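You operate a simulated robot arm through the tools that you are given. There is no shell and no other tool. Be economical: measure what you need, move in short steps, check, and stop when the job is done.

The job below is to be done with a simulated two-armed robot. You get a single attempt, and the scene is never put back.

JOB
Press the plate tray key to switch it off. Put the purple magnet on the packing table top away in the inside of the blue tray. Open the left bench drawer, put the green key tag on the light rack top away in the inside of the left bench drawer, then shut the drawer. Take the small paper box from the light rack top and leave it on the packing table top. Fetch the white sponge and set it on the purple bay. Open the middle drawer of the mending bench. Do these in any order.
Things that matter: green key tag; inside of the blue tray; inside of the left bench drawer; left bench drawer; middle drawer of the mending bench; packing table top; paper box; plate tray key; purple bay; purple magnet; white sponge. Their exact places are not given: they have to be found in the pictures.

Only the result counts: the job must be done as asked and must still hold three seconds after the hand-in. Knocking over, shifting, dropping, spilling or breaking anything else fails it.

ROBOT AND FRAMES
Two 7-joint arms with two-finger parallel grippers on one trunk, on a base that drives. Base frame: it is fixed to the floor where the robot stands at the start and does not move with it; the origin is under the middle of the robot, x ahead of it, y to its left, z up; the surface under the hand at the start is at about z = 800. Units: mm, degrees, N and s.
The left shoulder is at the start at [89, 182, 991], the right one opposite. With the tool pointing down near the work surface each hand reaches from about 320 to 760 mm from the robot's upright axis, wherever it stands, measured 20 degrees to its own side. Places, roughly: green key tag (8x4x2 cm) [800, -1900, 900]; inside of the blue tray (14x19 cm) [-4500, -2860, 780]; inside of the left bench drawer [-4500, -2600, 600]; left bench drawer [-4500, -2600, 700]; middle drawer of the mending bench [-4600, 100, 700]; packing table top [700, 300, 800]; paper box [1000, -1750, 750]; plate tray key [700, -200, 800]; purple bay (20x22 cm) [560, 600, 800]; purple magnet (5x5x2 cm) [500, 0, 800]; white sponge (5x9x4 cm) [-1500, -2700, 800]. Payload 3.91 kg a hand.
The TCP of each hand is the grasp point between the finger pads, 30 mm short of the fingertips. In the tool frame z runs along the fingers and y along their closing line. The gripper opens to 110 mm. The fingers are 20 mm wide and 10 mm thick; the gripper's body (48 by 112 mm) begins 55 mm behind the TCP.
Orientation is told as [roll, pitch, yaw] about the base's x, y, z axes, in that order, counted from this pose: with the fingers straight down and closing along the base's y, the tool's x points along the base's -x, its y along +y and its z along -z.

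CONTROLS
- The arms move only by the tool send_rows. It takes "left_commands", "right_commands" or both (then of equal length, played together; a hand with none holds still); each is a list of rows, each an object (a shift or turn left out is 0, a gripper value left out holds the last) with "gripper": the opening, from 0 (shut) to 1 (fully open); "xyz": the shift along the base's x, y, z in units of 40 mm (1.0 is 40 mm), a list of three; "delta_rot": the turn, a rotation vector about the base's x, y, z in units of 8 degrees (1.0 is 8 degrees), a list of three. In form: [{"gripper": gripper, "xyz": [x, y, z], "delta_rot": [wx, wy, wz]}, ...]. A call has 1 to 10 rows; each row shifts and turns the commanded pose from where the row before left it. A call with a number of a shift or a turn outside -1 to 1 is refused whole. A row lasts 0.2 s, in which the tool goes at most 50 mm and 8.6 degrees; a call with a longer step from one row to the next is refused whole, and so is a gripper value outside its range. Where a pose cannot be reached the arm comes as near as it can. A force on the tool above 40 N (or 10 N above the force at the start of the call, whichever is more), or a blocked arm, ends the call early, and 0.2 s more pass. Each finger travels about 72 mm/s and halts on what it meets, pressing with about 33 N; the grip force reading is that of the motor and also rises with nothing between the fingers. The clock runs only during rows and for 0.2 s after the last one: add rows that do not move to give the fingers time. It gives the time, the measured TCP pose, the force on the tool (base axes), the opening and the grip force at its end, in the units of the frame above (readings bear some noise), with the torque about the TCP (base axes, N m) and any sound that the robot's microphone picked up.
- Cameras (640 x 400 px; columns grow to the right, rows downward): "scene" is now at [249.2, 28.6, 1197.2]; the picture's right is [0.29, -0.96, 0.00], its down [-0.32, -0.10, -0.94] and it looks along [0.90, 0.28, -0.33] (base axes); focal length 214 px, centre (320, 200). "left" rides on the left gripper at [72, -17, -103] in its tool frame; the picture's right is [0.23, 0.97, 0.00], its down [-0.76, 0.18, -0.62] and it looks along [-0.61, 0.14, 0.78] (tool axes); focal length 222 px, centre (320, 200). "right" rides on the right gripper at [73, 17, -103] in its tool frame; the picture's right is [-0.23, 0.97, 0.00], its down [-0.76, -0.18, -0.62] and it looks along [-0.61, -0.14, 0.78] (tool axes); focal length 222 px, centre (320, 200).
- grab_frame(camera): a new picture of that camera. No time passes.
- raise_lower(by): slides the trunk up (or, below 0, down) by that many mm; the arms and the scene camera ride with it, the base frame stays. It gives what a move gives, with no picture.
- drive_base(legs): drives the robot by 1 to 6 legs, each [ahead, left, turn to the left] in mm, mm and degrees, along the robot's own axes; the way and the turn of a leg run together, so that a leg with both is an arc; at most 1500 mm and 180 degrees a leg. The arms and the cameras ride along, it lands a little off, and it stops where it bumps. It gives what a move gives.
- head_to(pan, tilt): turns the head with the scene camera to pan (to the left, within 80 degrees either way) and tilt (down, from -29 to 69), counted from straight ahead of the robot. It gives what a move gives.
- point_at(camera, pixels): for up to 12 pixels [column, row] of the newest picture of that camera ("zoom" is the newest enlarged one), the place [x, y, z] in the base frame of the surface seen there, good to about 3 mm. No time passes.
- inspect(camera, box): a new picture of the part [left, top, right, bottom] of that camera's present view, enlarged. No time passes.
- sign_off(): hands the job in; it is judged then, once.

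Keep the steps short. Do not move on a guess: measure, check each grasp and each placing, and mend mistakes. In all there are 124 turns and 136 pictures (those below and enlarged ones count). Leave the grippers open and the arms clear of the work at the hand-in unless told otherwise, and finish with a single line.

The tools are called after "Emit:" as name(argument=value, ...) on one line, values as JSON. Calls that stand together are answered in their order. send_rows: Moves the arms, as the interface text tells. Its arguments: {"type":"object","properties":{"left_commands":{"type":"array"},"right_commands":{"type":"array"}},"required":[]} The other tools are called the same way: raise_lower (by) slides the trunk up or down; drive_base (legs) drives the base; head_to (pan, tilt) turns the head that bears the scene camera; grab_frame (camera) takes a picture; point_at (camera, pixels) gives the place of the surface under pixels of a picture; inspect (camera, box) takes an enlarged picture of a part of a camera's view; sign_off () hands the job in.

At the start:

```text
time: 0.0
left_ee_pos: [485.2, 327.5, 1186.7]
left_ee_rot: [0.0, -0.1, 0.0]
left_force: [-0.4, -0.7, -0.2]
left_torque: [0.0, 0.0, -0.02]
left_width: 110.1
left_grip_force: 0.1
right_ee_pos: [426.7, -69.6, 1162.8]
right_ee_rot: [0.2, 0.0, -0.1]
right_force: [-0.1, 0.3, -0.1]
right_torque: [0.0, 0.0, 0.02]
right_width: 110.1
right_grip_force: 0.1
trunk travel left (down, up): [-250.0, 264.0]
robot x, y, heading: [0.8, -2.1, -0.1]
head pan, tilt: [17.0, 19.4]
```

scene: 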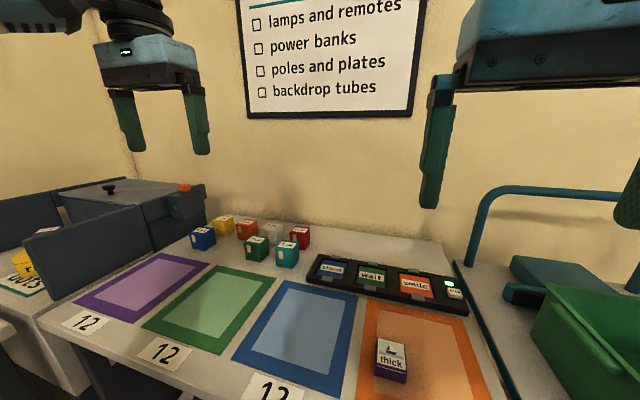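
right: 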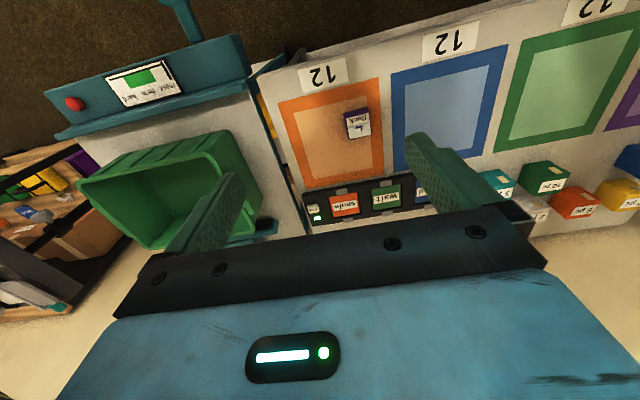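
left: 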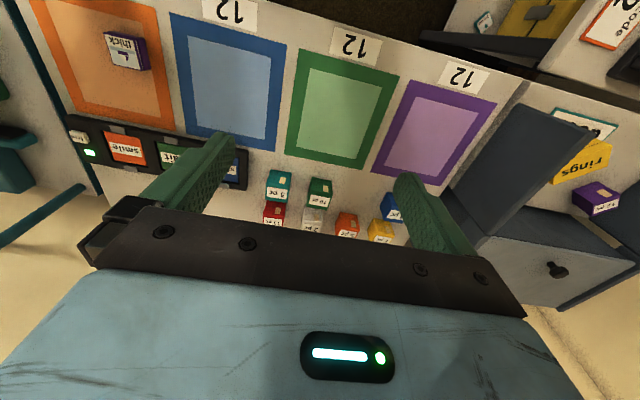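

I see the packing table with the bays, the purple magnet ("thick") at about (390,358), and a tray with a small key at (455,293). I'll enlarge that area to see it better.

Emit:
inspect(camera="scene", box=[300, 230, 500, 400])

Emit:
inspect(camera="right", box=[280, 70, 440, 240])

```text
2.35 times, centred on (400, 315) of scene
```

zoom: 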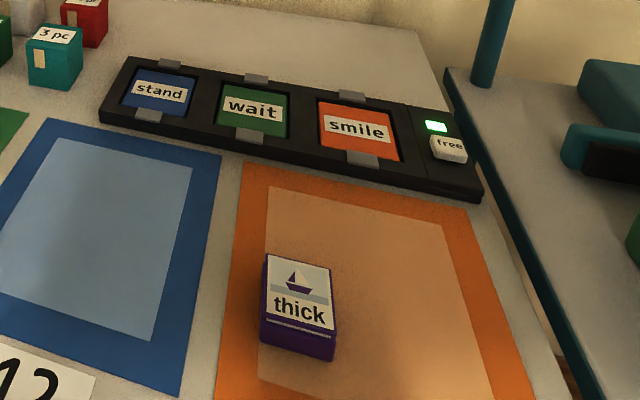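

```text
2.35 times, centred on (360, 155) of right
```

zoom: 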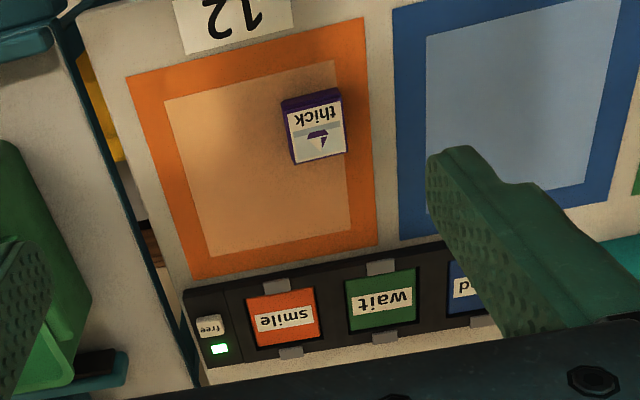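

The "free" key sits at zoom (211,326) with a lit lamp, and the magnet is at about (317,130). I'll measure both.

Emit:
point_at(camera="zoom", pixels=[[211, 326], [205, 320], [219, 333], [289, 112], [339, 103], [344, 150], [296, 161], [318, 130], [235, 215], [230, 385], [220, 349], [313, 95]])

Emit:
head_to(pan=17, tilt=45)

Emit:
grab_frame(camera="scene")

```text
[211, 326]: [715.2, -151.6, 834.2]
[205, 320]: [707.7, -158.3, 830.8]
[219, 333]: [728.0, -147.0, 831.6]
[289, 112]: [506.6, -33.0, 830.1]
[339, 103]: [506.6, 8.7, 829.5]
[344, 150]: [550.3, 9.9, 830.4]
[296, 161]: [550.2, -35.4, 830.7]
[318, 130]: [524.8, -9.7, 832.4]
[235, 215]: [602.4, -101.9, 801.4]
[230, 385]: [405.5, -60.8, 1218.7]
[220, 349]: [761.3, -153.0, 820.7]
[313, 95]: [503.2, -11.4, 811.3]
```

```text
time: 0.9
left_ee_pos: [483.9, 328.0, 1188.1]
left_ee_rot: [0.0, 0.0, 0.0]
left_force: [0.6, 0.0, -0.4]
left_torque: [0.01, 0.03, 0.01]
left_width: 109.9
left_grip_force: 0.1
right_ee_pos: [429.6, -70.3, 1160.3]
right_ee_rot: [-0.2, 0.0, -0.5]
right_force: [34.3, -6.0, -38.0]
right_torque: [0.04, 0.02, 0.07]
right_width: 109.8
right_grip_force: 0.0
trunk travel left (down, up): [-250.0, 264.0]
robot x, y, heading: [1.0, 3.8, 0.1]
head pan, tilt: [17.0, 45.0]
```

```text
130 pictures are left
```

scene: 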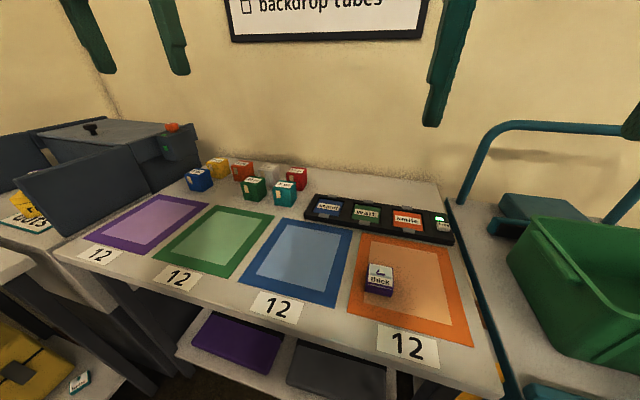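

The right force reading looks odd, so I'll watch it. Before reaching for the key I'll measure the teal rail, the bin and the tray.

Emit:
point_at(camera="scene", pixels=[[462, 195], [480, 155], [560, 125], [515, 240], [500, 226], [442, 227], [440, 218], [450, 240], [380, 268], [100, 233], [380, 350], [440, 190]])

Emit:
send_rows(right_commands=[{"gripper": 0}, {"gripper": 0}, {"gripper": 0}, {"gripper": 0}])

```text
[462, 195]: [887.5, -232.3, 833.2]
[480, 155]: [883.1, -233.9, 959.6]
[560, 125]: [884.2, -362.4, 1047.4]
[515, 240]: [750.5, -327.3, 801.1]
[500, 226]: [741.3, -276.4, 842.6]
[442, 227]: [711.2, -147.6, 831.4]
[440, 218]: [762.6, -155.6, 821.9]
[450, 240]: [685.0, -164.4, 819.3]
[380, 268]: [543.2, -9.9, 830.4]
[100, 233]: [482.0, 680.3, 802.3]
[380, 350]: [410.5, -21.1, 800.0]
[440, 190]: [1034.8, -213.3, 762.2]
```

```text
time: 1.9
left_ee_pos: [485.3, 326.7, 1186.8]
left_ee_rot: [0.1, 0.0, 0.0]
left_force: [0.3, -0.1, 0.3]
left_torque: [-0.02, -0.03, 0.0]
left_width: 110.1
left_grip_force: 0.1
right_ee_pos: [429.8, -68.4, 1161.6]
right_ee_rot: [-0.3, 0.1, -0.6]
right_force: [41.2, -6.7, -35.5]
right_torque: [0.28, 1.17, 0.06]
right_width: 0.0
right_grip_force: 31.9
trunk travel left (down, up): [-250.0, 264.0]
robot x, y, heading: [-4.4, -0.9, -0.2]
head pan, tilt: [17.0, 45.0]
```

The force is steady and only appeared when the head tilted, so the head is probably leaning on the right hand. I'll move the hand off towards a point above the key at (715,-151,833).

Emit:
send_rows(right_commands=[{"xyz": [0.71, -0.21, -0.65]}, {"xyz": [0.71, -0.21, -0.65]}, {"xyz": [0.71, -0.21, -0.65]}, {"xyz": [0.71, -0.21, -0.65]}, {"xyz": [0.71, -0.21, -0.65]}, {"xyz": [0.71, -0.21, -0.65]}, {"xyz": [0.71, -0.21, -0.65]}, {"xyz": [0.71, -0.21, -0.65]}, {"xyz": [0.71, -0.21, -0.65]}, {"xyz": [0.71, -0.21, -0.65]}])

Emit:
grab_frame(camera="scene")

```text
time: 4.1
left_ee_pos: [485.4, 327.9, 1185.5]
left_ee_rot: [0.1, 0.0, -0.1]
left_force: [0.1, 0.1, -0.9]
left_torque: [-0.02, -0.01, -0.01]
left_width: 109.9
left_grip_force: 0.1
right_ee_pos: [710.4, -152.5, 905.4]
right_ee_rot: [0.0, -0.2, 0.0]
right_force: [0.4, -0.8, -0.4]
right_torque: [0.01, -0.02, -0.01]
right_width: 0.0
right_grip_force: 33.1
trunk travel left (down, up): [-250.0, 264.0]
robot x, y, heading: [-1.6, -3.4, -0.1]
head pan, tilt: [17.0, 45.0]
```

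```text
129 pictures are left
```

scene: 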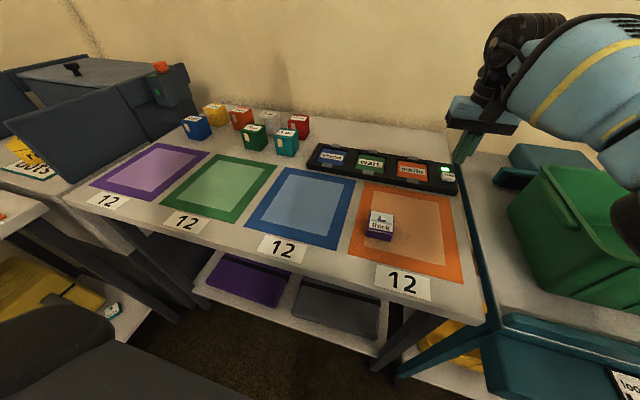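

The hand is free and the forces are gone. The fingertips are at about z 875, over the key, so I'll go down gently in small steps.

Emit:
send_rows(right_commands=[{"xyz": [0.12, 0, -0.5]}, {"xyz": [0, 0, -0.4]}, {"xyz": [0, 0, -0.1]}, {"xyz": [0, 0, -0.1]}])

Emit:
inspect(camera="scene", box=[380, 100, 540, 220])

```text
time: 5.1
left_ee_pos: [485.8, 326.1, 1186.3]
left_ee_rot: [0.0, 0.1, 0.0]
left_force: [0.3, -0.7, -0.2]
left_torque: [0.01, 0.0, -0.01]
left_width: 109.9
left_grip_force: 0.1
right_ee_pos: [716.2, -151.9, 860.6]
right_ee_rot: [0.1, -0.1, -0.2]
right_force: [0.0, -0.2, 1.6]
right_torque: [0.01, 0.01, 0.0]
right_width: 0.0
right_grip_force: 33.1
trunk travel left (down, up): [-250.0, 264.0]
robot x, y, heading: [-2.9, -0.3, 0.1]
head pan, tilt: [17.0, 45.0]
```

```text
3.33 times, centred on (460, 160) of scene
```

zoom: 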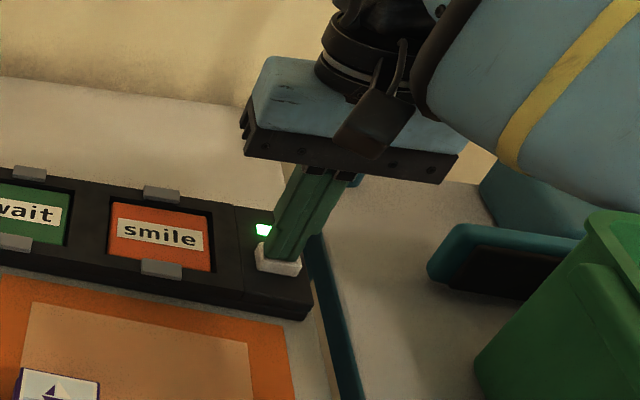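

The finger is just touching the key (1.6 N) and the lamp is still green. I'll press on in 2 mm steps.

Emit:
send_rows(right_commands=[{"xyz": [0, 0, -0.05]}, {"xyz": [0, 0, -0.05]}])

Emit:
inspect(camera="scene", box=[380, 100, 540, 220])

```text
time: 5.7
left_ee_pos: [484.2, 327.1, 1187.4]
left_ee_rot: [-0.1, 0.0, 0.0]
left_force: [-0.5, -0.3, 0.3]
left_torque: [0.03, 0.01, 0.02]
left_width: 110.3
left_grip_force: 0.1
right_ee_pos: [714.4, -151.9, 857.4]
right_ee_rot: [0.1, -0.2, -0.1]
right_force: [4.6, -0.7, 9.9]
right_torque: [-0.05, -0.05, 0.04]
right_width: 0.0
right_grip_force: 32.7
trunk travel left (down, up): [-250.0, 264.0]
robot x, y, heading: [2.1, -1.0, -0.2]
head pan, tilt: [17.0, 45.0]
heard: click
```

```text
3.33 times, centred on (460, 160) of scene
```

zoom: 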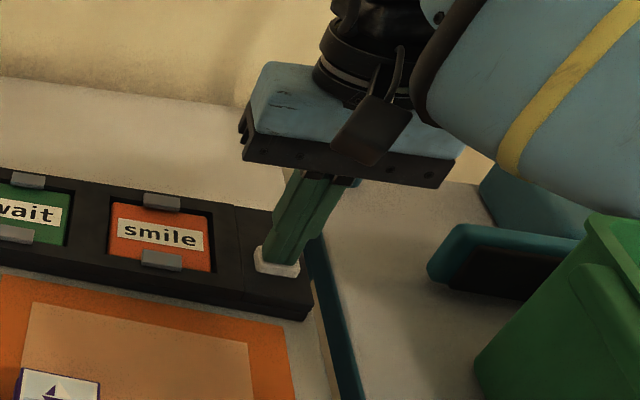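

It clicked and the lamp looks dark. I'll lift straight up, check the lamp, then go over the magnet at (528,-12) with the gripper open.

Emit:
send_rows(right_commands=[{"xyz": [0, 0, 0.8]}, {"xyz": [0, 0, 0.9]}, {"xyz": [0, 0, 0.9]}, {"xyz": [-0.78, 0.58, 0]}, {"xyz": [-0.78, 0.58, 0], "gripper": 1}, {"xyz": [-0.78, 0.58, 0]}, {"xyz": [-0.78, 0.58, 0]}, {"xyz": [-0.78, 0.58, 0]}, {"xyz": [-0.78, 0.58, 0]}])

Emit:
grab_frame(camera="scene")

Emit:
inspect(camera="right", box=[160, 0, 480, 200])

```text
time: 7.7
left_ee_pos: [484.2, 327.3, 1187.3]
left_ee_rot: [-0.1, -0.1, -0.1]
left_force: [-0.5, -0.8, 0.2]
left_torque: [-0.02, -0.01, 0.0]
left_width: 110.0
left_grip_force: 0.1
right_ee_pos: [517.7, -13.0, 957.5]
right_ee_rot: [0.0, 0.0, -0.2]
right_force: [0.6, -0.8, 0.1]
right_torque: [-0.01, -0.01, 0.04]
right_width: 110.1
right_grip_force: 0.0
right hand out of reach, approached as far as the arm can: row 3
trunk travel left (down, up): [-250.0, 264.0]
robot x, y, heading: [1.7, -0.9, -0.1]
head pan, tilt: [17.0, 45.0]
```

```text
126 pictures are left
```

scene: 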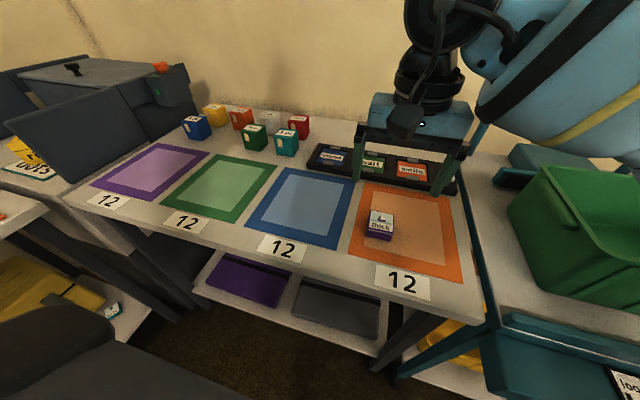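

```text
2.00 times, centred on (320, 100) of right
```

zoom: 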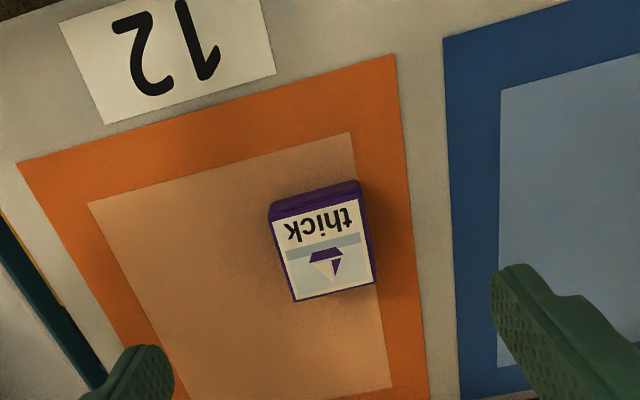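

The lamp needs a check, which I'll do with the magnet held. First I'll lower over the magnet and grip it.

Emit:
send_rows(right_commands=[{"xyz": [0.25, 0, -0.8]}, {"xyz": [0, 0, -0.9]}, {"xyz": [0, 0, -0.8]}, {"xyz": [0, 0, -0.52]}, {"gripper": 0}, {"gripper": 0}, {"gripper": 0}, {"gripper": 0}, {"gripper": 0}])

Emit:
inspect(camera="scene", box=[300, 120, 540, 270])

```text
time: 9.7
left_ee_pos: [485.2, 326.7, 1187.1]
left_ee_rot: [0.0, 0.0, 0.0]
left_force: [0.6, -0.8, -0.6]
left_torque: [-0.03, 0.0, 0.01]
left_width: 109.9
left_grip_force: 0.0
right_ee_pos: [528.8, -15.6, 837.4]
right_ee_rot: [0.2, 0.1, -0.1]
right_force: [0.2, 0.3, -0.9]
right_torque: [0.06, 0.04, -0.01]
right_width: 49.4
right_grip_force: 33.9
trunk travel left (down, up): [-250.0, 264.0]
robot x, y, heading: [-2.9, 3.9, 0.1]
head pan, tilt: [17.0, 45.0]
```

```text
2.67 times, centred on (420, 195) of scene
```

zoom: 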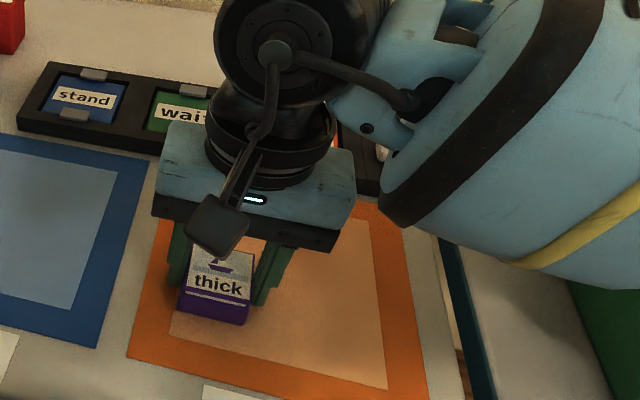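

I'm gripping at 49 mm. I'll lift and pull back to a carrying pose, and check the lamp and the hold.

Emit:
send_rows(right_commands=[{"xyz": [0, 0, 0.6]}, {"xyz": [0, 0, 0.9]}, {"xyz": [0, -0.4, 0.9]}, {"xyz": [-0.4, -0.6, 0.9]}, {"xyz": [-0.5, -0.6, 0.9]}, {"xyz": [-0.5, -0.6, 0.9]}, {"xyz": [-0.6, -0.6, 0.9]}, {"xyz": [-0.6, -0.6, 0.5]}])

Emit:
grab_frame(camera="scene")

Emit:
grab_frame(camera="right")

```text
time: 11.5
left_ee_pos: [483.5, 327.3, 1188.0]
left_ee_rot: [0.0, 0.0, 0.1]
left_force: [-0.5, 0.7, -0.2]
left_torque: [-0.02, 0.0, -0.01]
left_width: 109.9
left_grip_force: 0.2
right_ee_pos: [421.6, -151.7, 1093.8]
right_ee_rot: [0.1, 0.0, -0.1]
right_force: [0.0, -0.4, -0.4]
right_torque: [-0.01, 0.0, 0.01]
right_width: 49.2
right_grip_force: 32.5
trunk travel left (down, up): [-250.0, 264.0]
robot x, y, heading: [-3.9, 2.3, -0.0]
head pan, tilt: [17.0, 45.0]
```

```text
123 pictures are left
```

scene: 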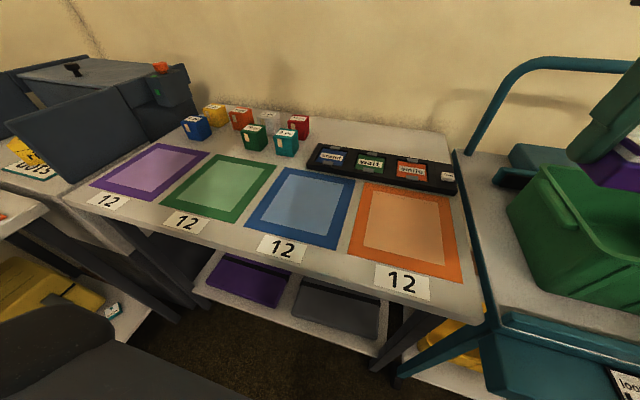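

```text
122 pictures are left
```

right: 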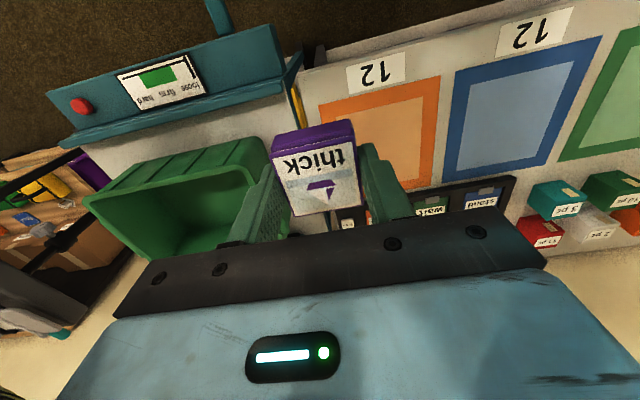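

The lamp is off and the magnet is held. I'll look right for the way to the light rack.

Emit:
head_to(pan=-50, tilt=18)

Emit:
grab_frame(camera="scene")

Emit:
head_to(pan=-80, tilt=18)

Emit:
grab_frame(camera="scene")

```text
time: 12.9
left_ee_pos: [485.5, 327.3, 1188.0]
left_ee_rot: [0.0, 0.0, 0.1]
left_force: [0.2, -0.7, -0.3]
left_torque: [0.01, 0.01, 0.05]
left_width: 110.2
left_grip_force: 0.0
right_ee_pos: [423.1, -149.6, 1093.9]
right_ee_rot: [0.0, 0.0, 0.0]
right_force: [-0.1, 0.9, -1.2]
right_torque: [0.02, 0.0, 0.04]
right_width: 48.6
right_grip_force: 33.1
trunk travel left (down, up): [-250.0, 264.0]
robot x, y, heading: [-1.8, -2.2, -0.1]
head pan, tilt: [-50.0, 18.0]
```

```text
121 pictures are left
```

scene: 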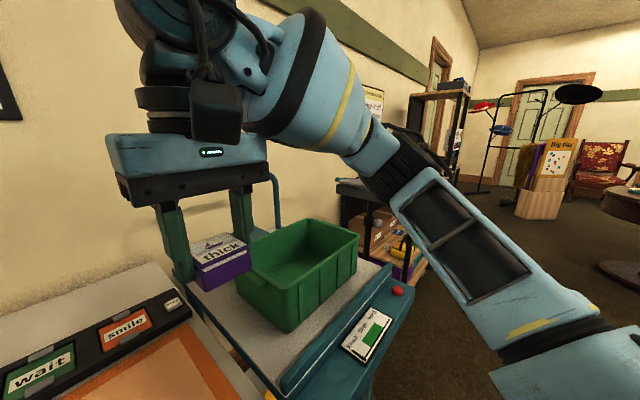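

```text
time: 13.8
left_ee_pos: [484.4, 327.5, 1186.5]
left_ee_rot: [-0.1, 0.0, 0.1]
left_force: [0.3, -0.3, -0.1]
left_torque: [0.04, 0.03, -0.01]
left_width: 110.1
left_grip_force: 0.1
right_ee_pos: [423.0, -149.5, 1093.4]
right_ee_rot: [0.2, -0.1, -0.1]
right_force: [-0.1, -0.6, -0.6]
right_torque: [-0.02, 0.0, 0.0]
right_width: 48.6
right_grip_force: 33.4
trunk travel left (down, up): [-250.0, 264.0]
robot x, y, heading: [0.1, 1.5, 0.1]
head pan, tilt: [-80.0, 18.0]
```

```text
120 pictures are left
```

scene: 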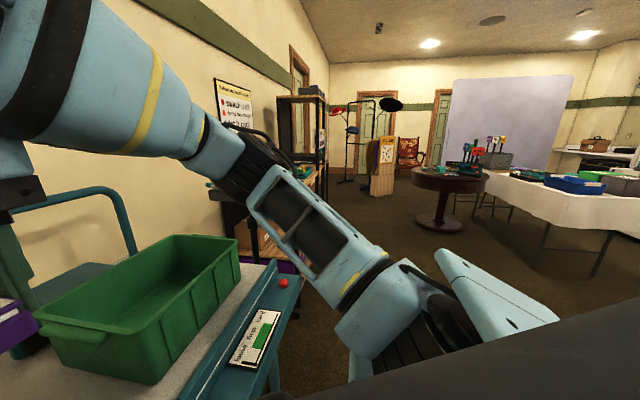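

The way to the right looks clear once I back off from the table. I'll go back 400 mm, then 1000 mm right, then look.

Emit:
drive_base(legs=[[-400, 0, 0], [0, -1000, 0]])

Emit:
head_to(pan=-30, tilt=20)

Emit:
grab_frame(camera="scene")

```text
time: 24.8
left_ee_pos: [88.0, -664.9, 1187.0]
left_ee_rot: [0.1, 0.1, -1.3]
left_force: [0.8, 0.0, -0.8]
left_torque: [0.0, 0.01, 0.0]
left_width: 110.2
left_grip_force: 0.1
right_ee_pos: [16.2, -1141.0, 1095.0]
right_ee_rot: [0.1, 0.0, -1.4]
right_force: [1.3, 0.8, -0.9]
right_torque: [-0.02, 0.01, -0.01]
right_width: 49.2
right_grip_force: 33.1
trunk travel left (down, up): [-250.0, 264.0]
robot x, y, heading: [-403.5, -981.4, -1.3]
head pan, tilt: [-80.0, 18.0]
```

```text
time: 26.0
left_ee_pos: [87.7, -664.7, 1186.0]
left_ee_rot: [0.0, -0.1, -1.3]
left_force: [0.7, 0.8, 0.0]
left_torque: [-0.01, 0.0, -0.03]
left_width: 110.0
left_grip_force: 0.1
right_ee_pos: [17.0, -1140.8, 1094.8]
right_ee_rot: [0.1, 0.0, -1.4]
right_force: [1.7, 0.0, -1.0]
right_torque: [0.01, 0.03, -0.01]
right_width: 49.2
right_grip_force: 33.4
trunk travel left (down, up): [-250.0, 264.0]
robot x, y, heading: [-404.5, -980.8, -1.3]
head pan, tilt: [-30.0, 20.0]
```

```text
119 pictures are left
```

scene: 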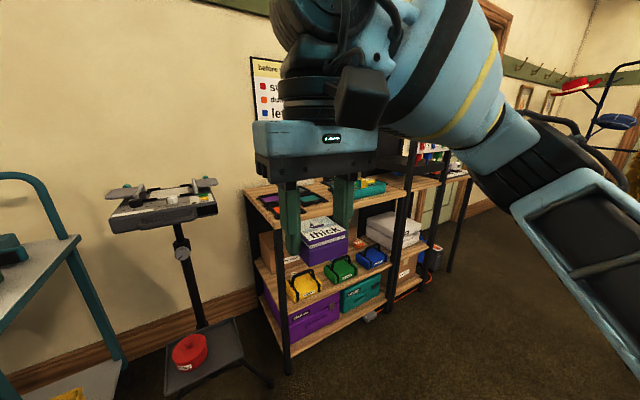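

A wooden rack is ahead and to the right. I'll strafe further right to face it.

Emit:
drive_base(legs=[[0, -750, 1.3]])

Emit:
head_to(pan=5, tilt=22)

Emit:
grab_frame(camera="scene")

```text
time: 33.1
left_ee_pos: [72.1, -1414.4, 1187.0]
left_ee_rot: [0.0, -0.1, 0.2]
left_force: [-0.3, -0.3, -0.8]
left_torque: [0.03, 0.01, 0.01]
left_width: 110.1
left_grip_force: 0.0
right_ee_pos: [12.8, -1891.3, 1094.0]
right_ee_rot: [0.1, 0.0, 0.2]
right_force: [0.5, 0.2, -1.4]
right_torque: [0.0, 0.02, -0.01]
right_width: 49.0
right_grip_force: 32.3
trunk travel left (down, up): [-250.0, 264.0]
robot x, y, heading: [-410.1, -1746.2, 0.1]
head pan, tilt: [-30.0, 20.0]
```

```text
time: 34.1
left_ee_pos: [72.4, -1414.7, 1187.0]
left_ee_rot: [0.0, -0.1, 0.2]
left_force: [0.1, 0.1, 0.0]
left_torque: [0.01, 0.0, 0.02]
left_width: 109.8
left_grip_force: 0.1
right_ee_pos: [12.4, -1892.4, 1093.7]
right_ee_rot: [0.1, 0.0, 0.1]
right_force: [0.4, -0.6, -0.7]
right_torque: [0.04, 0.02, -0.02]
right_width: 49.1
right_grip_force: 32.6
trunk travel left (down, up): [-250.0, 264.0]
robot x, y, heading: [-409.7, -1745.4, 0.2]
head pan, tilt: [5.0, 22.0]
```

```text
118 pictures are left
```

scene: 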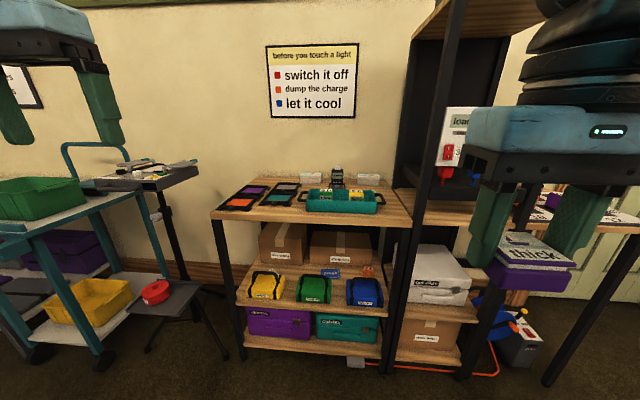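

Emit:
inspect(camera="scene", box=[205, 140, 425, 280])

Emit:
point_at(camera="scene", pixels=[[225, 218], [340, 222], [405, 222], [340, 203], [311, 178], [368, 180], [284, 193], [245, 198], [300, 165], [270, 270]])

```text
2.86 times, centred on (315, 210) of scene
```

zoom: 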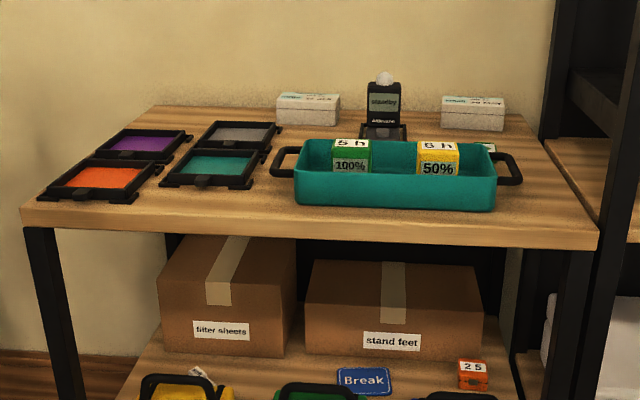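

```text
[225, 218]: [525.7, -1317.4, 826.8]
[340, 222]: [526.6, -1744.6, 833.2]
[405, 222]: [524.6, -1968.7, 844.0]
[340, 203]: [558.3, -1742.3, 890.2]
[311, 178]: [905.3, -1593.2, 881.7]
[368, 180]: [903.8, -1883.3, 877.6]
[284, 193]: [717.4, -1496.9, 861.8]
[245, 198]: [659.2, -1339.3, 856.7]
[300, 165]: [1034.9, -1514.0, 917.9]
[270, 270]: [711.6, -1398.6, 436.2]
```

Two white boxes stand at the back of the rack, and something green shows behind the teal tray at zoom (490,147). I'll drive closer, staying left of the tall shelf, and raise the trunk to look in from above.

Emit:
drive_base(legs=[[350, 60, 0]])

Emit:
raise_lower(by=150)

Emit:
head_to(pan=0, tilt=35)

Emit:
grab_frame(camera="scene")

```text
time: 36.4
left_ee_pos: [416.2, -1346.0, 1187.1]
left_ee_rot: [0.0, 0.1, 0.7]
left_force: [0.0, 0.2, 0.8]
left_torque: [0.01, -0.02, -0.06]
left_width: 110.0
left_grip_force: 0.2
right_ee_pos: [358.5, -1824.7, 1093.6]
right_ee_rot: [0.1, 0.0, 0.7]
right_force: [-0.2, 0.1, -1.4]
right_torque: [0.03, -0.03, -0.01]
right_width: 49.2
right_grip_force: 33.3
trunk travel left (down, up): [-250.0, 264.0]
robot x, y, heading: [-67.4, -1679.5, 0.8]
head pan, tilt: [5.0, 22.0]
```

```text
time: 38.1
left_ee_pos: [414.9, -1346.5, 1335.2]
left_ee_rot: [0.0, -0.1, 0.7]
left_force: [0.5, 0.6, 0.0]
left_torque: [0.04, -0.01, 0.02]
left_width: 109.8
left_grip_force: 0.0
right_ee_pos: [359.6, -1824.4, 1244.3]
right_ee_rot: [0.1, 0.0, 0.6]
right_force: [-0.5, -0.3, -1.0]
right_torque: [0.01, -0.01, 0.0]
right_width: 49.1
right_grip_force: 33.2
trunk travel left (down, up): [-400.0, 114.0]
robot x, y, heading: [-67.9, -1678.6, 0.9]
head pan, tilt: [5.0, 22.0]
```

```text
time: 38.9
left_ee_pos: [414.4, -1346.4, 1336.8]
left_ee_rot: [-0.1, -0.1, 0.7]
left_force: [-0.8, -0.3, 0.5]
left_torque: [0.01, 0.02, -0.01]
left_width: 110.1
left_grip_force: 0.0
right_ee_pos: [359.5, -1825.0, 1245.2]
right_ee_rot: [0.1, -0.2, 0.6]
right_force: [0.7, -0.1, -0.4]
right_torque: [0.01, 0.0, 0.04]
right_width: 48.9
right_grip_force: 32.6
trunk travel left (down, up): [-400.0, 114.0]
robot x, y, heading: [-66.5, -1679.0, 0.7]
head pan, tilt: [0.0, 35.0]
```

```text
116 pictures are left
```

scene: 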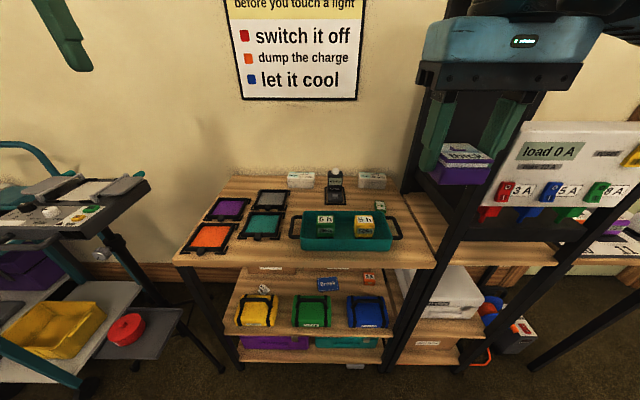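

Emit:
inspect(camera="scene", box=[270, 155, 440, 265])

```text
3.64 times, centred on (355, 210) of scene
```

zoom: 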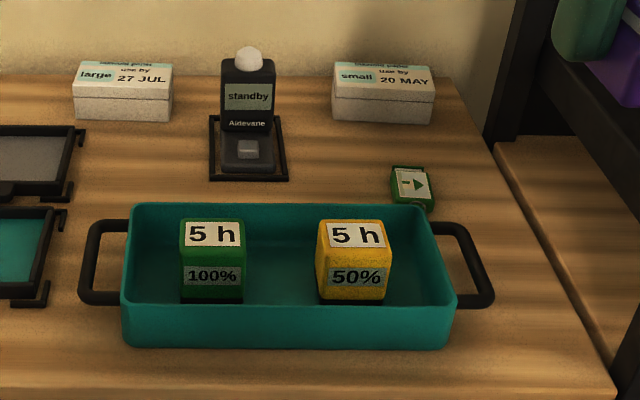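

The "small" box is the right one at zoom (382,92), and the green tag lies at zoom (412,187). I'll measure them.

Emit:
point_at(camera="zoom", pixels=[[395, 172], [426, 171], [398, 204], [431, 203], [412, 187], [340, 66], [428, 70], [334, 92], [433, 97], [475, 270], [440, 225], [455, 170]])

Emit:
point_at(camera="scene", pixels=[[405, 190], [405, 150], [425, 250], [430, 195], [395, 300]])

```text
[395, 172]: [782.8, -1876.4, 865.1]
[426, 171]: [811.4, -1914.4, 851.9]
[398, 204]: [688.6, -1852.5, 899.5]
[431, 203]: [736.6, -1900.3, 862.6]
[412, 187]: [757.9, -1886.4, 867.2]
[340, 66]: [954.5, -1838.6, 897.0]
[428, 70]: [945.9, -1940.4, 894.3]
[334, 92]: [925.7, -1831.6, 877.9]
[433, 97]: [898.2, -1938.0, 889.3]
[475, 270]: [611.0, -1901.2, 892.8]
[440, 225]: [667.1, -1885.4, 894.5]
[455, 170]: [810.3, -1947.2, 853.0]
```

```text
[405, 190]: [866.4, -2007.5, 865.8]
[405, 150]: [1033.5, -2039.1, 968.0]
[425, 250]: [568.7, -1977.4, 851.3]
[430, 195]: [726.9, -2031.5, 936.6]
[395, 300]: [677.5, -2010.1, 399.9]
```

The tag's centre is at about (760,-1887), top z 866, just behind the tray rim at z 899, and the tall shelf begins near y -2000. I'll come in diagonally from the left, so the left arm reaches over and the right arm stays clear.

Emit:
drive_base(legs=[[0, 0, -30], [170, 243, 0]])

Emit:
head_to(pan=0, tilt=38)

Emit:
grab_frame(camera="scene")

```text
time: 43.1
left_ee_pos: [788.0, -1512.0, 1336.5]
left_ee_rot: [0.0, -0.2, -29.8]
left_force: [-0.4, -0.2, 0.4]
left_torque: [-0.01, 0.02, -0.02]
left_width: 110.2
left_grip_force: 0.0
right_ee_pos: [496.6, -1895.0, 1244.4]
right_ee_rot: [0.1, -0.1, -30.0]
right_force: [-0.8, -0.9, 0.1]
right_torque: [0.01, 0.01, -0.02]
right_width: 49.0
right_grip_force: 32.7
trunk travel left (down, up): [-400.0, 114.0]
robot x, y, heading: [204.4, -1553.1, -30.0]
head pan, tilt: [0.0, 35.0]
```

```text
time: 43.8
left_ee_pos: [788.0, -1512.2, 1336.6]
left_ee_rot: [0.0, -0.1, -29.9]
left_force: [-0.1, 0.4, 0.2]
left_torque: [0.0, 0.0, 0.01]
left_width: 110.0
left_grip_force: 0.0
right_ee_pos: [496.4, -1895.6, 1244.0]
right_ee_rot: [0.1, 0.0, -30.1]
right_force: [-0.3, -0.6, -0.2]
right_torque: [0.02, 0.02, -0.04]
right_width: 49.0
right_grip_force: 32.7
trunk travel left (down, up): [-400.0, 114.0]
robot x, y, heading: [205.0, -1554.4, -29.7]
head pan, tilt: [0.0, 38.0]
```

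```text
114 pictures are left
```

scene: 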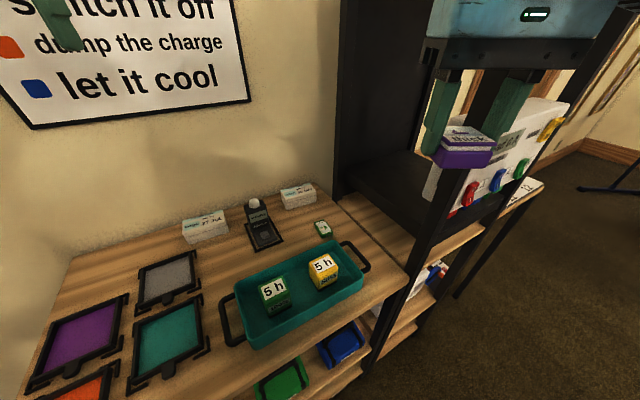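

Emit:
inspect(camera="scene", box=[230, 160, 390, 300])

```text
2.86 times, centred on (310, 230) of scene
```

zoom: 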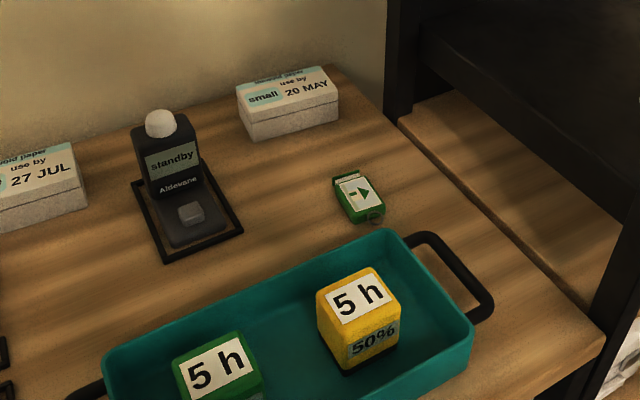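

Emit:
point_at(camera="zoom", pixels=[[337, 179], [359, 173], [354, 215], [378, 204], [358, 192], [375, 217], [238, 86], [325, 70], [338, 95], [247, 112], [380, 232], [400, 130]])

```text
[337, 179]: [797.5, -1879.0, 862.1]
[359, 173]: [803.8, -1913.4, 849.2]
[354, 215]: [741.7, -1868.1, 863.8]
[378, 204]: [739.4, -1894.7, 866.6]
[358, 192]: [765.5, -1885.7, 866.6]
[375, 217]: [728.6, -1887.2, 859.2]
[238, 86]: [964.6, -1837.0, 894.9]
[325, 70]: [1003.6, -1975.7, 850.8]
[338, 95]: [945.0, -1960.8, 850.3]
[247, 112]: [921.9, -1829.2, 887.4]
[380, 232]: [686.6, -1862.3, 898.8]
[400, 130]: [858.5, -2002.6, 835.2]
```

The tag body spans x 735–800, y -1866…-1905 and z 850–866. I'll swing the left hand over it and turn it 30° so the fingers close along y.

Emit:
send_rows(left_commands=[{"xyz": [-0.05, -0.935, 0], "delta_rot": [0, 0, 0.375]}, {"xyz": [-0.05, -0.935, 0], "delta_rot": [0, 0, 0.375]}, {"xyz": [-0.05, -0.935, 0], "delta_rot": [0, 0, 0.375]}, {"xyz": [-0.05, -0.935, 0], "delta_rot": [0, 0, 0.375]}, {"xyz": [-0.05, -0.935, 0], "delta_rot": [0, 0, 0.375]}, {"xyz": [-0.05, -0.935, -0.3], "delta_rot": [0, 0, 0.375]}, {"xyz": [-0.05, -0.935, -0.5], "delta_rot": [0, 0, 0.375]}, {"xyz": [-0.05, -0.935, -0.5], "delta_rot": [0, 0, 0.375]}, {"xyz": [-0.05, -0.935, -0.5], "delta_rot": [0, 0, 0.375]}, {"xyz": [-0.05, -0.935, -0.5], "delta_rot": [0, 0, 0.375]}])

Emit:
send_rows(left_commands=[{"xyz": [0, 0, -1]}, {"xyz": [0, 0, -1]}, {"xyz": [0, 0, -1]}, {"xyz": [0, 0, -1]}, {"xyz": [0, 0, -1]}, {"xyz": [0, 0, -1]}, {"xyz": [0, 0, -0.5]}])

Emit:
grab_frame(camera="left")

Emit:
grab_frame(camera="scene")

```text
time: 46.0
left_ee_pos: [722.5, -1650.1, 1150.5]
left_ee_rot: [-0.1, 0.1, 0.3]
left_force: [0.1, 0.1, -1.0]
left_torque: [-0.02, 0.0, 0.02]
left_width: 110.1
left_grip_force: 0.0
left hand out of reach, approached as far as the arm can: row 1, 2, 3, 4, 5, 6, 7, 8, 9, 10
right_ee_pos: [496.5, -1895.0, 1243.9]
right_ee_rot: [-0.1, 0.0, -30.0]
right_force: [0.2, 0.2, -0.5]
right_torque: [0.01, 0.01, -0.02]
right_width: 49.2
right_grip_force: 32.7
trunk travel left (down, up): [-400.0, 114.0]
robot x, y, heading: [202.5, -1554.2, -29.9]
head pan, tilt: [0.0, 38.0]
```

```text
time: 47.6
left_ee_pos: [722.6, -1648.0, 889.0]
left_ee_rot: [0.0, -0.1, 0.1]
left_force: [0.3, -0.7, 0.1]
left_torque: [-0.02, 0.0, -0.01]
left_width: 110.0
left_grip_force: 0.0
right_ee_pos: [495.7, -1895.1, 1244.3]
right_ee_rot: [0.0, -0.2, -30.0]
right_force: [0.0, 0.1, -0.9]
right_torque: [0.0, -0.02, 0.01]
right_width: 49.0
right_grip_force: 32.7
trunk travel left (down, up): [-400.0, 114.0]
robot x, y, heading: [203.4, -1554.6, -30.0]
head pan, tilt: [0.0, 38.0]
```

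```text
112 pictures are left
```

left: 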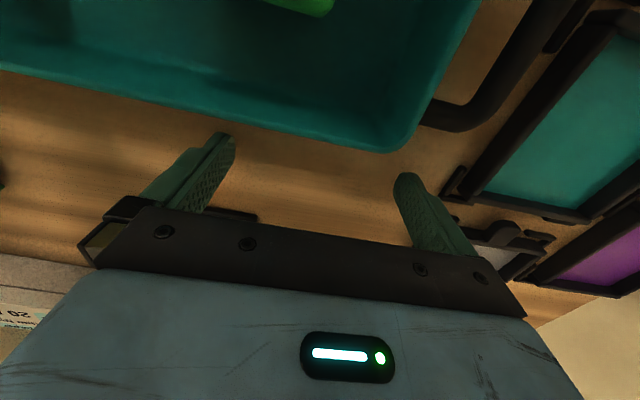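

```text
111 pictures are left
```

scene: 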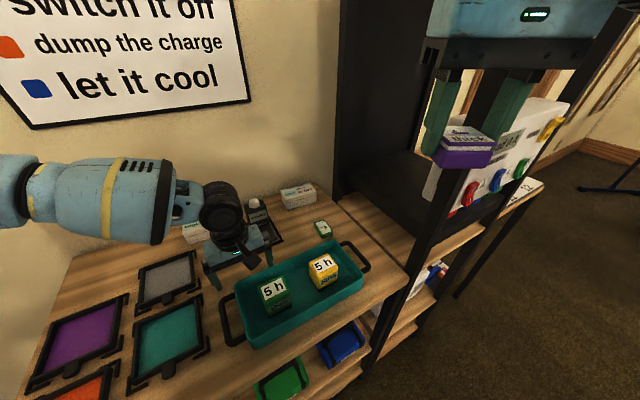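

That was careless: the first move stopped short at its reach limit, and the second went down beside the tray. It touched nothing, as the tips are at z 859 and the forces are nil. I'll lift straight up and take the moves one at a time.

Emit:
send_rows(left_commands=[{"xyz": [0, 0, 0.9]}, {"xyz": [0, 0, 0.9]}, {"xyz": [0, 0, 0.9]}, {"xyz": [0, 0, 0.8]}])

Emit:
grab_frame(camera="scene")

```text
time: 48.6
left_ee_pos: [721.5, -1649.3, 1029.4]
left_ee_rot: [0.0, -0.1, 0.1]
left_force: [0.1, -0.1, 0.2]
left_torque: [-0.03, 0.01, 0.04]
left_width: 109.9
left_grip_force: 0.1
right_ee_pos: [495.1, -1895.6, 1244.7]
right_ee_rot: [0.2, -0.1, -30.0]
right_force: [0.5, -0.3, -0.4]
right_torque: [-0.02, -0.02, 0.0]
right_width: 48.8
right_grip_force: 33.0
trunk travel left (down, up): [-400.0, 114.0]
robot x, y, heading: [204.6, -1551.8, -29.8]
head pan, tilt: [0.0, 38.0]
```

```text
110 pictures are left
```

scene: 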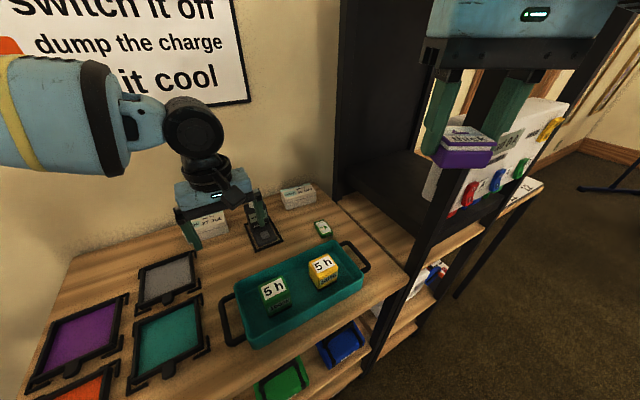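

Nothing was disturbed. Now I'll shift to above the tag, (768,-1886), at about z 1000.

Emit:
send_rows(left_commands=[{"xyz": [0.19, -0.98, 0]}, {"xyz": [0.19, -0.98, 0]}, {"xyz": [0.19, -0.98, -0.1]}, {"xyz": [0.19, -0.98, -0.2]}, {"xyz": [0.19, -0.98, -0.2]}, {"xyz": [0.2, -0.98, -0.2]}])

Emit:
grab_frame(camera="left")

```text
time: 50.0
left_ee_pos: [735.0, -1682.3, 1028.2]
left_ee_rot: [0.0, -0.1, 0.1]
left_force: [0.3, 0.2, -0.2]
left_torque: [0.03, -0.01, 0.0]
left_width: 110.0
left_grip_force: 0.1
left hand out of reach, approached as far as the arm can: row 1, 2, 3, 4, 5, 6
right_ee_pos: [496.1, -1894.8, 1243.4]
right_ee_rot: [0.1, -0.1, -30.1]
right_force: [-0.6, 0.5, -1.0]
right_torque: [0.01, 0.0, -0.01]
right_width: 49.0
right_grip_force: 32.9
trunk travel left (down, up): [-400.0, 114.0]
robot x, y, heading: [205.2, -1553.8, -29.8]
head pan, tilt: [0.0, 38.0]
```

```text
109 pictures are left
```

left: 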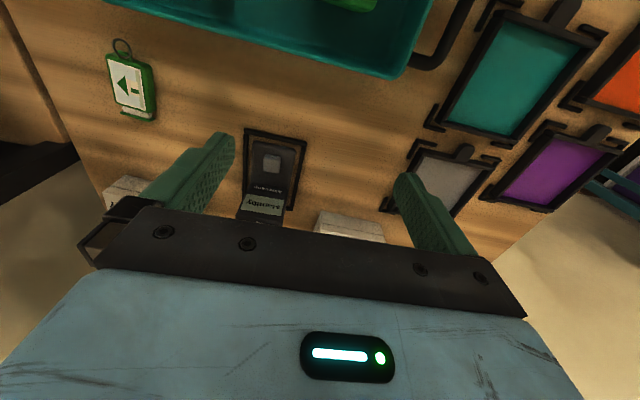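

The arm is stuck, possibly on a wrist limit from the 30° twist. I'll test by turning the hand back -30° while shifting towards the tag at this height; the way is clear above z 1000.

Emit:
send_rows(left_commands=[{"delta_rot": [0, 0, -0.94]}, {"delta_rot": [0, 0, -0.94]}, {"delta_rot": [0, 0, -0.94]}, {"delta_rot": [0, 0, -0.94]}, {"xyz": [0.1, -0.9, 0]}, {"xyz": [0.1, -0.9, 0]}, {"xyz": [0.1, -0.9, 0]}, {"xyz": [0.1, -0.9, 0]}, {"xyz": [0.1, -0.9, 0]}])

```text
time: 52.0
left_ee_pos: [736.3, -1681.6, 1028.1]
left_ee_rot: [0.0, -0.2, -30.1]
left_force: [-0.4, 0.1, 0.7]
left_torque: [0.0, 0.01, 0.01]
left_width: 109.9
left_grip_force: 0.1
left hand out of reach, approached as far as the arm can: row 5, 6, 7, 8, 9
right_ee_pos: [495.6, -1895.8, 1244.3]
right_ee_rot: [0.1, 0.0, -30.0]
right_force: [0.4, 0.1, -0.1]
right_torque: [-0.01, -0.03, 0.0]
right_width: 48.9
right_grip_force: 33.3
trunk travel left (down, up): [-400.0, 114.0]
robot x, y, heading: [201.5, -1554.0, -29.7]
head pan, tilt: [0.0, 38.0]
```

Turning didn't help, so the yaw is not the cause. I'll pull the hand back towards the body and then try moving inward, to see whether the arm frees itself.

Emit:
send_rows(left_commands=[{"xyz": [-0.76, 0.44, 0]}, {"xyz": [-0.76, 0.44, 0]}, {"xyz": [-0.47, -0.82, 0]}, {"xyz": [-0.47, -0.82, 0]}])

Emit:
grab_frame(camera="scene")

```text
time: 53.0
left_ee_pos: [656.9, -1676.4, 1027.9]
left_ee_rot: [-0.2, -0.2, -29.6]
left_force: [0.0, 0.1, 0.8]
left_torque: [-0.02, 0.02, 0.01]
left_width: 110.1
left_grip_force: 0.1
left hand out of reach, approached as far as the arm can: row 4
right_ee_pos: [496.1, -1895.0, 1244.6]
right_ee_rot: [0.0, -0.1, -29.9]
right_force: [-0.1, -0.1, -1.0]
right_torque: [0.01, -0.01, 0.02]
right_width: 49.2
right_grip_force: 33.5
trunk travel left (down, up): [-400.0, 114.0]
robot x, y, heading: [206.4, -1554.0, -30.0]
head pan, tilt: [0.0, 38.0]
```

```text
108 pictures are left
```

scene: 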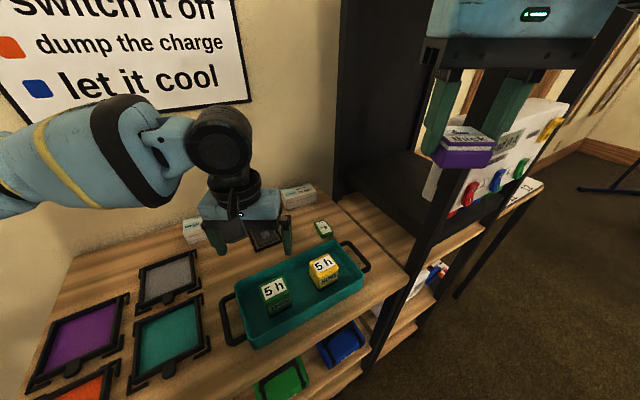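

The left hand stops at about 15° to its own side, while the right hand earlier reached past the middle with the left out at 327. So the two hands may be limiting each other. I'll move the right hand out (clear floor in front of the shelf) and retry.

Emit:
send_rows(right_commands=[{"xyz": [-0.6, -0.7, 0]}, {"xyz": [-0.6, -0.7, 0]}, {"xyz": [-0.6, -0.7, 0]}, {"xyz": [-0.6, -0.7, 0]}])

Emit:
send_rows(left_commands=[{"xyz": [-0.3, -0.5, 0]}, {"xyz": [-0.3, -0.5, 0]}])

```text
time: 54.0
left_ee_pos: [657.2, -1677.4, 1028.0]
left_ee_rot: [-0.1, -0.3, -29.7]
left_force: [-0.7, -0.2, -0.6]
left_torque: [0.0, -0.01, -0.01]
left_width: 110.5
left_grip_force: 0.0
right_ee_pos: [398.9, -2008.3, 1243.4]
right_ee_rot: [0.1, 0.1, -30.1]
right_force: [-0.5, -0.2, -0.3]
right_torque: [-0.01, -0.04, -0.01]
right_width: 48.8
right_grip_force: 33.2
trunk travel left (down, up): [-400.0, 114.0]
robot x, y, heading: [205.4, -1552.7, -29.9]
head pan, tilt: [0.0, 38.0]
```

```text
time: 54.6
left_ee_pos: [658.3, -1677.6, 1027.8]
left_ee_rot: [-0.1, 0.0, -29.7]
left_force: [0.4, 0.6, 0.8]
left_torque: [-0.03, 0.01, -0.01]
left_width: 109.9
left_grip_force: 0.1
left hand out of reach, approached as far as the arm can: row 1, 2
right_ee_pos: [399.9, -2008.1, 1242.6]
right_ee_rot: [0.0, -0.2, -30.0]
right_force: [0.1, -0.4, -1.0]
right_torque: [0.0, 0.02, 0.01]
right_width: 49.0
right_grip_force: 32.6
trunk travel left (down, up): [-400.0, 114.0]
robot x, y, heading: [202.8, -1553.6, -29.6]
head pan, tilt: [0.0, 38.0]
```

It's still blocked, so the left arm seems limited inward at this posture. I'll move the base instead, so the tag lies about 20° to the left of the robot's axis: to about (130,-1830), heading -25°.

Emit:
drive_base(legs=[[75, -276, 5]])

Emit:
grab_frame(camera="left")

Emit:
grab_frame(camera="scene")

```text
time: 57.5
left_ee_pos: [608.0, -1910.7, 1027.3]
left_ee_rot: [-0.1, -0.2, -24.6]
left_force: [-0.1, 0.5, 0.8]
left_torque: [0.02, 0.03, 0.0]
left_width: 109.9
left_grip_force: 0.1
right_ee_pos: [380.5, -2260.3, 1243.0]
right_ee_rot: [0.2, -0.1, -25.0]
right_force: [-0.7, 0.7, 0.1]
right_torque: [-0.04, -0.04, 0.02]
right_width: 49.0
right_grip_force: 33.2
trunk travel left (down, up): [-400.0, 114.0]
robot x, y, heading: [143.9, -1827.1, -24.8]
head pan, tilt: [0.0, 38.0]
```

```text
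107 pictures are left
```

left: 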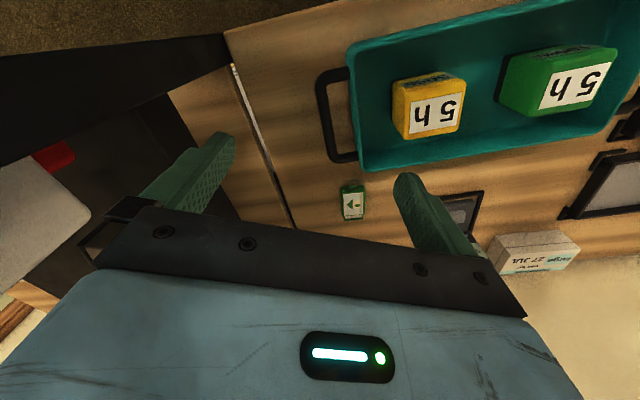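

```text
106 pictures are left
```

scene: 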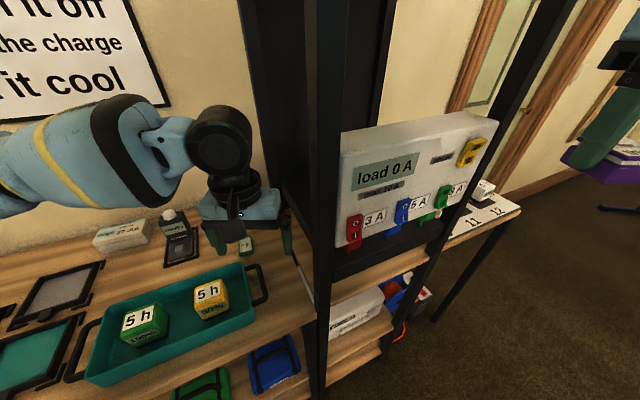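

The hand is near the tall shelf's post but clear of it. I'll turn it square and move it over the tag, staying high.

Emit:
send_rows(left_commands=[{"xyz": [0, 0.6, 0], "delta_rot": [0, 0, 0.77]}, {"xyz": [0.8, 0, 0], "delta_rot": [0, 0, 0.77]}, {"xyz": [0.8, 0, 0], "delta_rot": [0, 0, 0.77]}, {"xyz": [0.8, 0, 0], "delta_rot": [0, 0, 0.77]}, {"xyz": [0.8, 0, 0]}, {"xyz": [0.8, 0, 0]}])

Emit:
grab_frame(camera="left")

```text
time: 58.9
left_ee_pos: [760.3, -1887.0, 1028.5]
left_ee_rot: [-0.1, -0.1, 0.1]
left_force: [0.6, -0.6, 0.6]
left_torque: [-0.02, -0.02, -0.01]
left_width: 109.9
left_grip_force: 0.0
left hand out of reach, approached as far as the arm can: row 6
right_ee_pos: [381.6, -2260.7, 1242.9]
right_ee_rot: [0.0, -0.2, -25.0]
right_force: [0.6, -0.4, -0.6]
right_torque: [0.02, 0.01, 0.01]
right_width: 49.0
right_grip_force: 33.1
trunk travel left (down, up): [-400.0, 114.0]
robot x, y, heading: [146.0, -1828.3, -24.7]
head pan, tilt: [0.0, 38.0]
```

```text
105 pictures are left
```

left: 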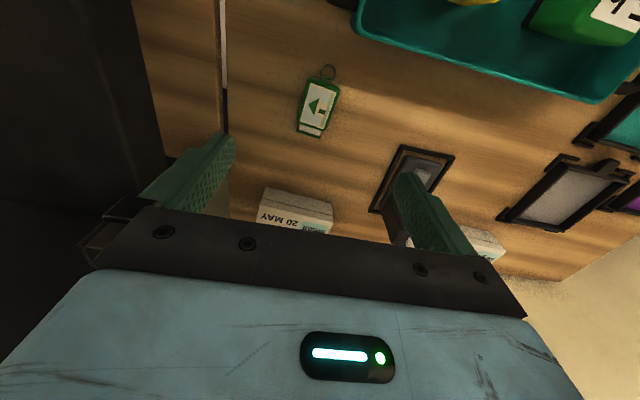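

It reached. I'll re-measure the tag in the left picture, where it sits at about (318,108).

Emit:
point_at(camera="left", pixels=[[303, 80], [338, 88], [323, 137], [298, 130], [317, 108], [328, 72], [240, 110], [370, 40]])

```text
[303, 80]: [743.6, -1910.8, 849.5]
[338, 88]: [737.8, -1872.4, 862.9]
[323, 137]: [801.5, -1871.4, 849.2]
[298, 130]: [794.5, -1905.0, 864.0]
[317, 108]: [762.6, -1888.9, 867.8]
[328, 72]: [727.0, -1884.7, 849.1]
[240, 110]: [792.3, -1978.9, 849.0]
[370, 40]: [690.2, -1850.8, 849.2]
```

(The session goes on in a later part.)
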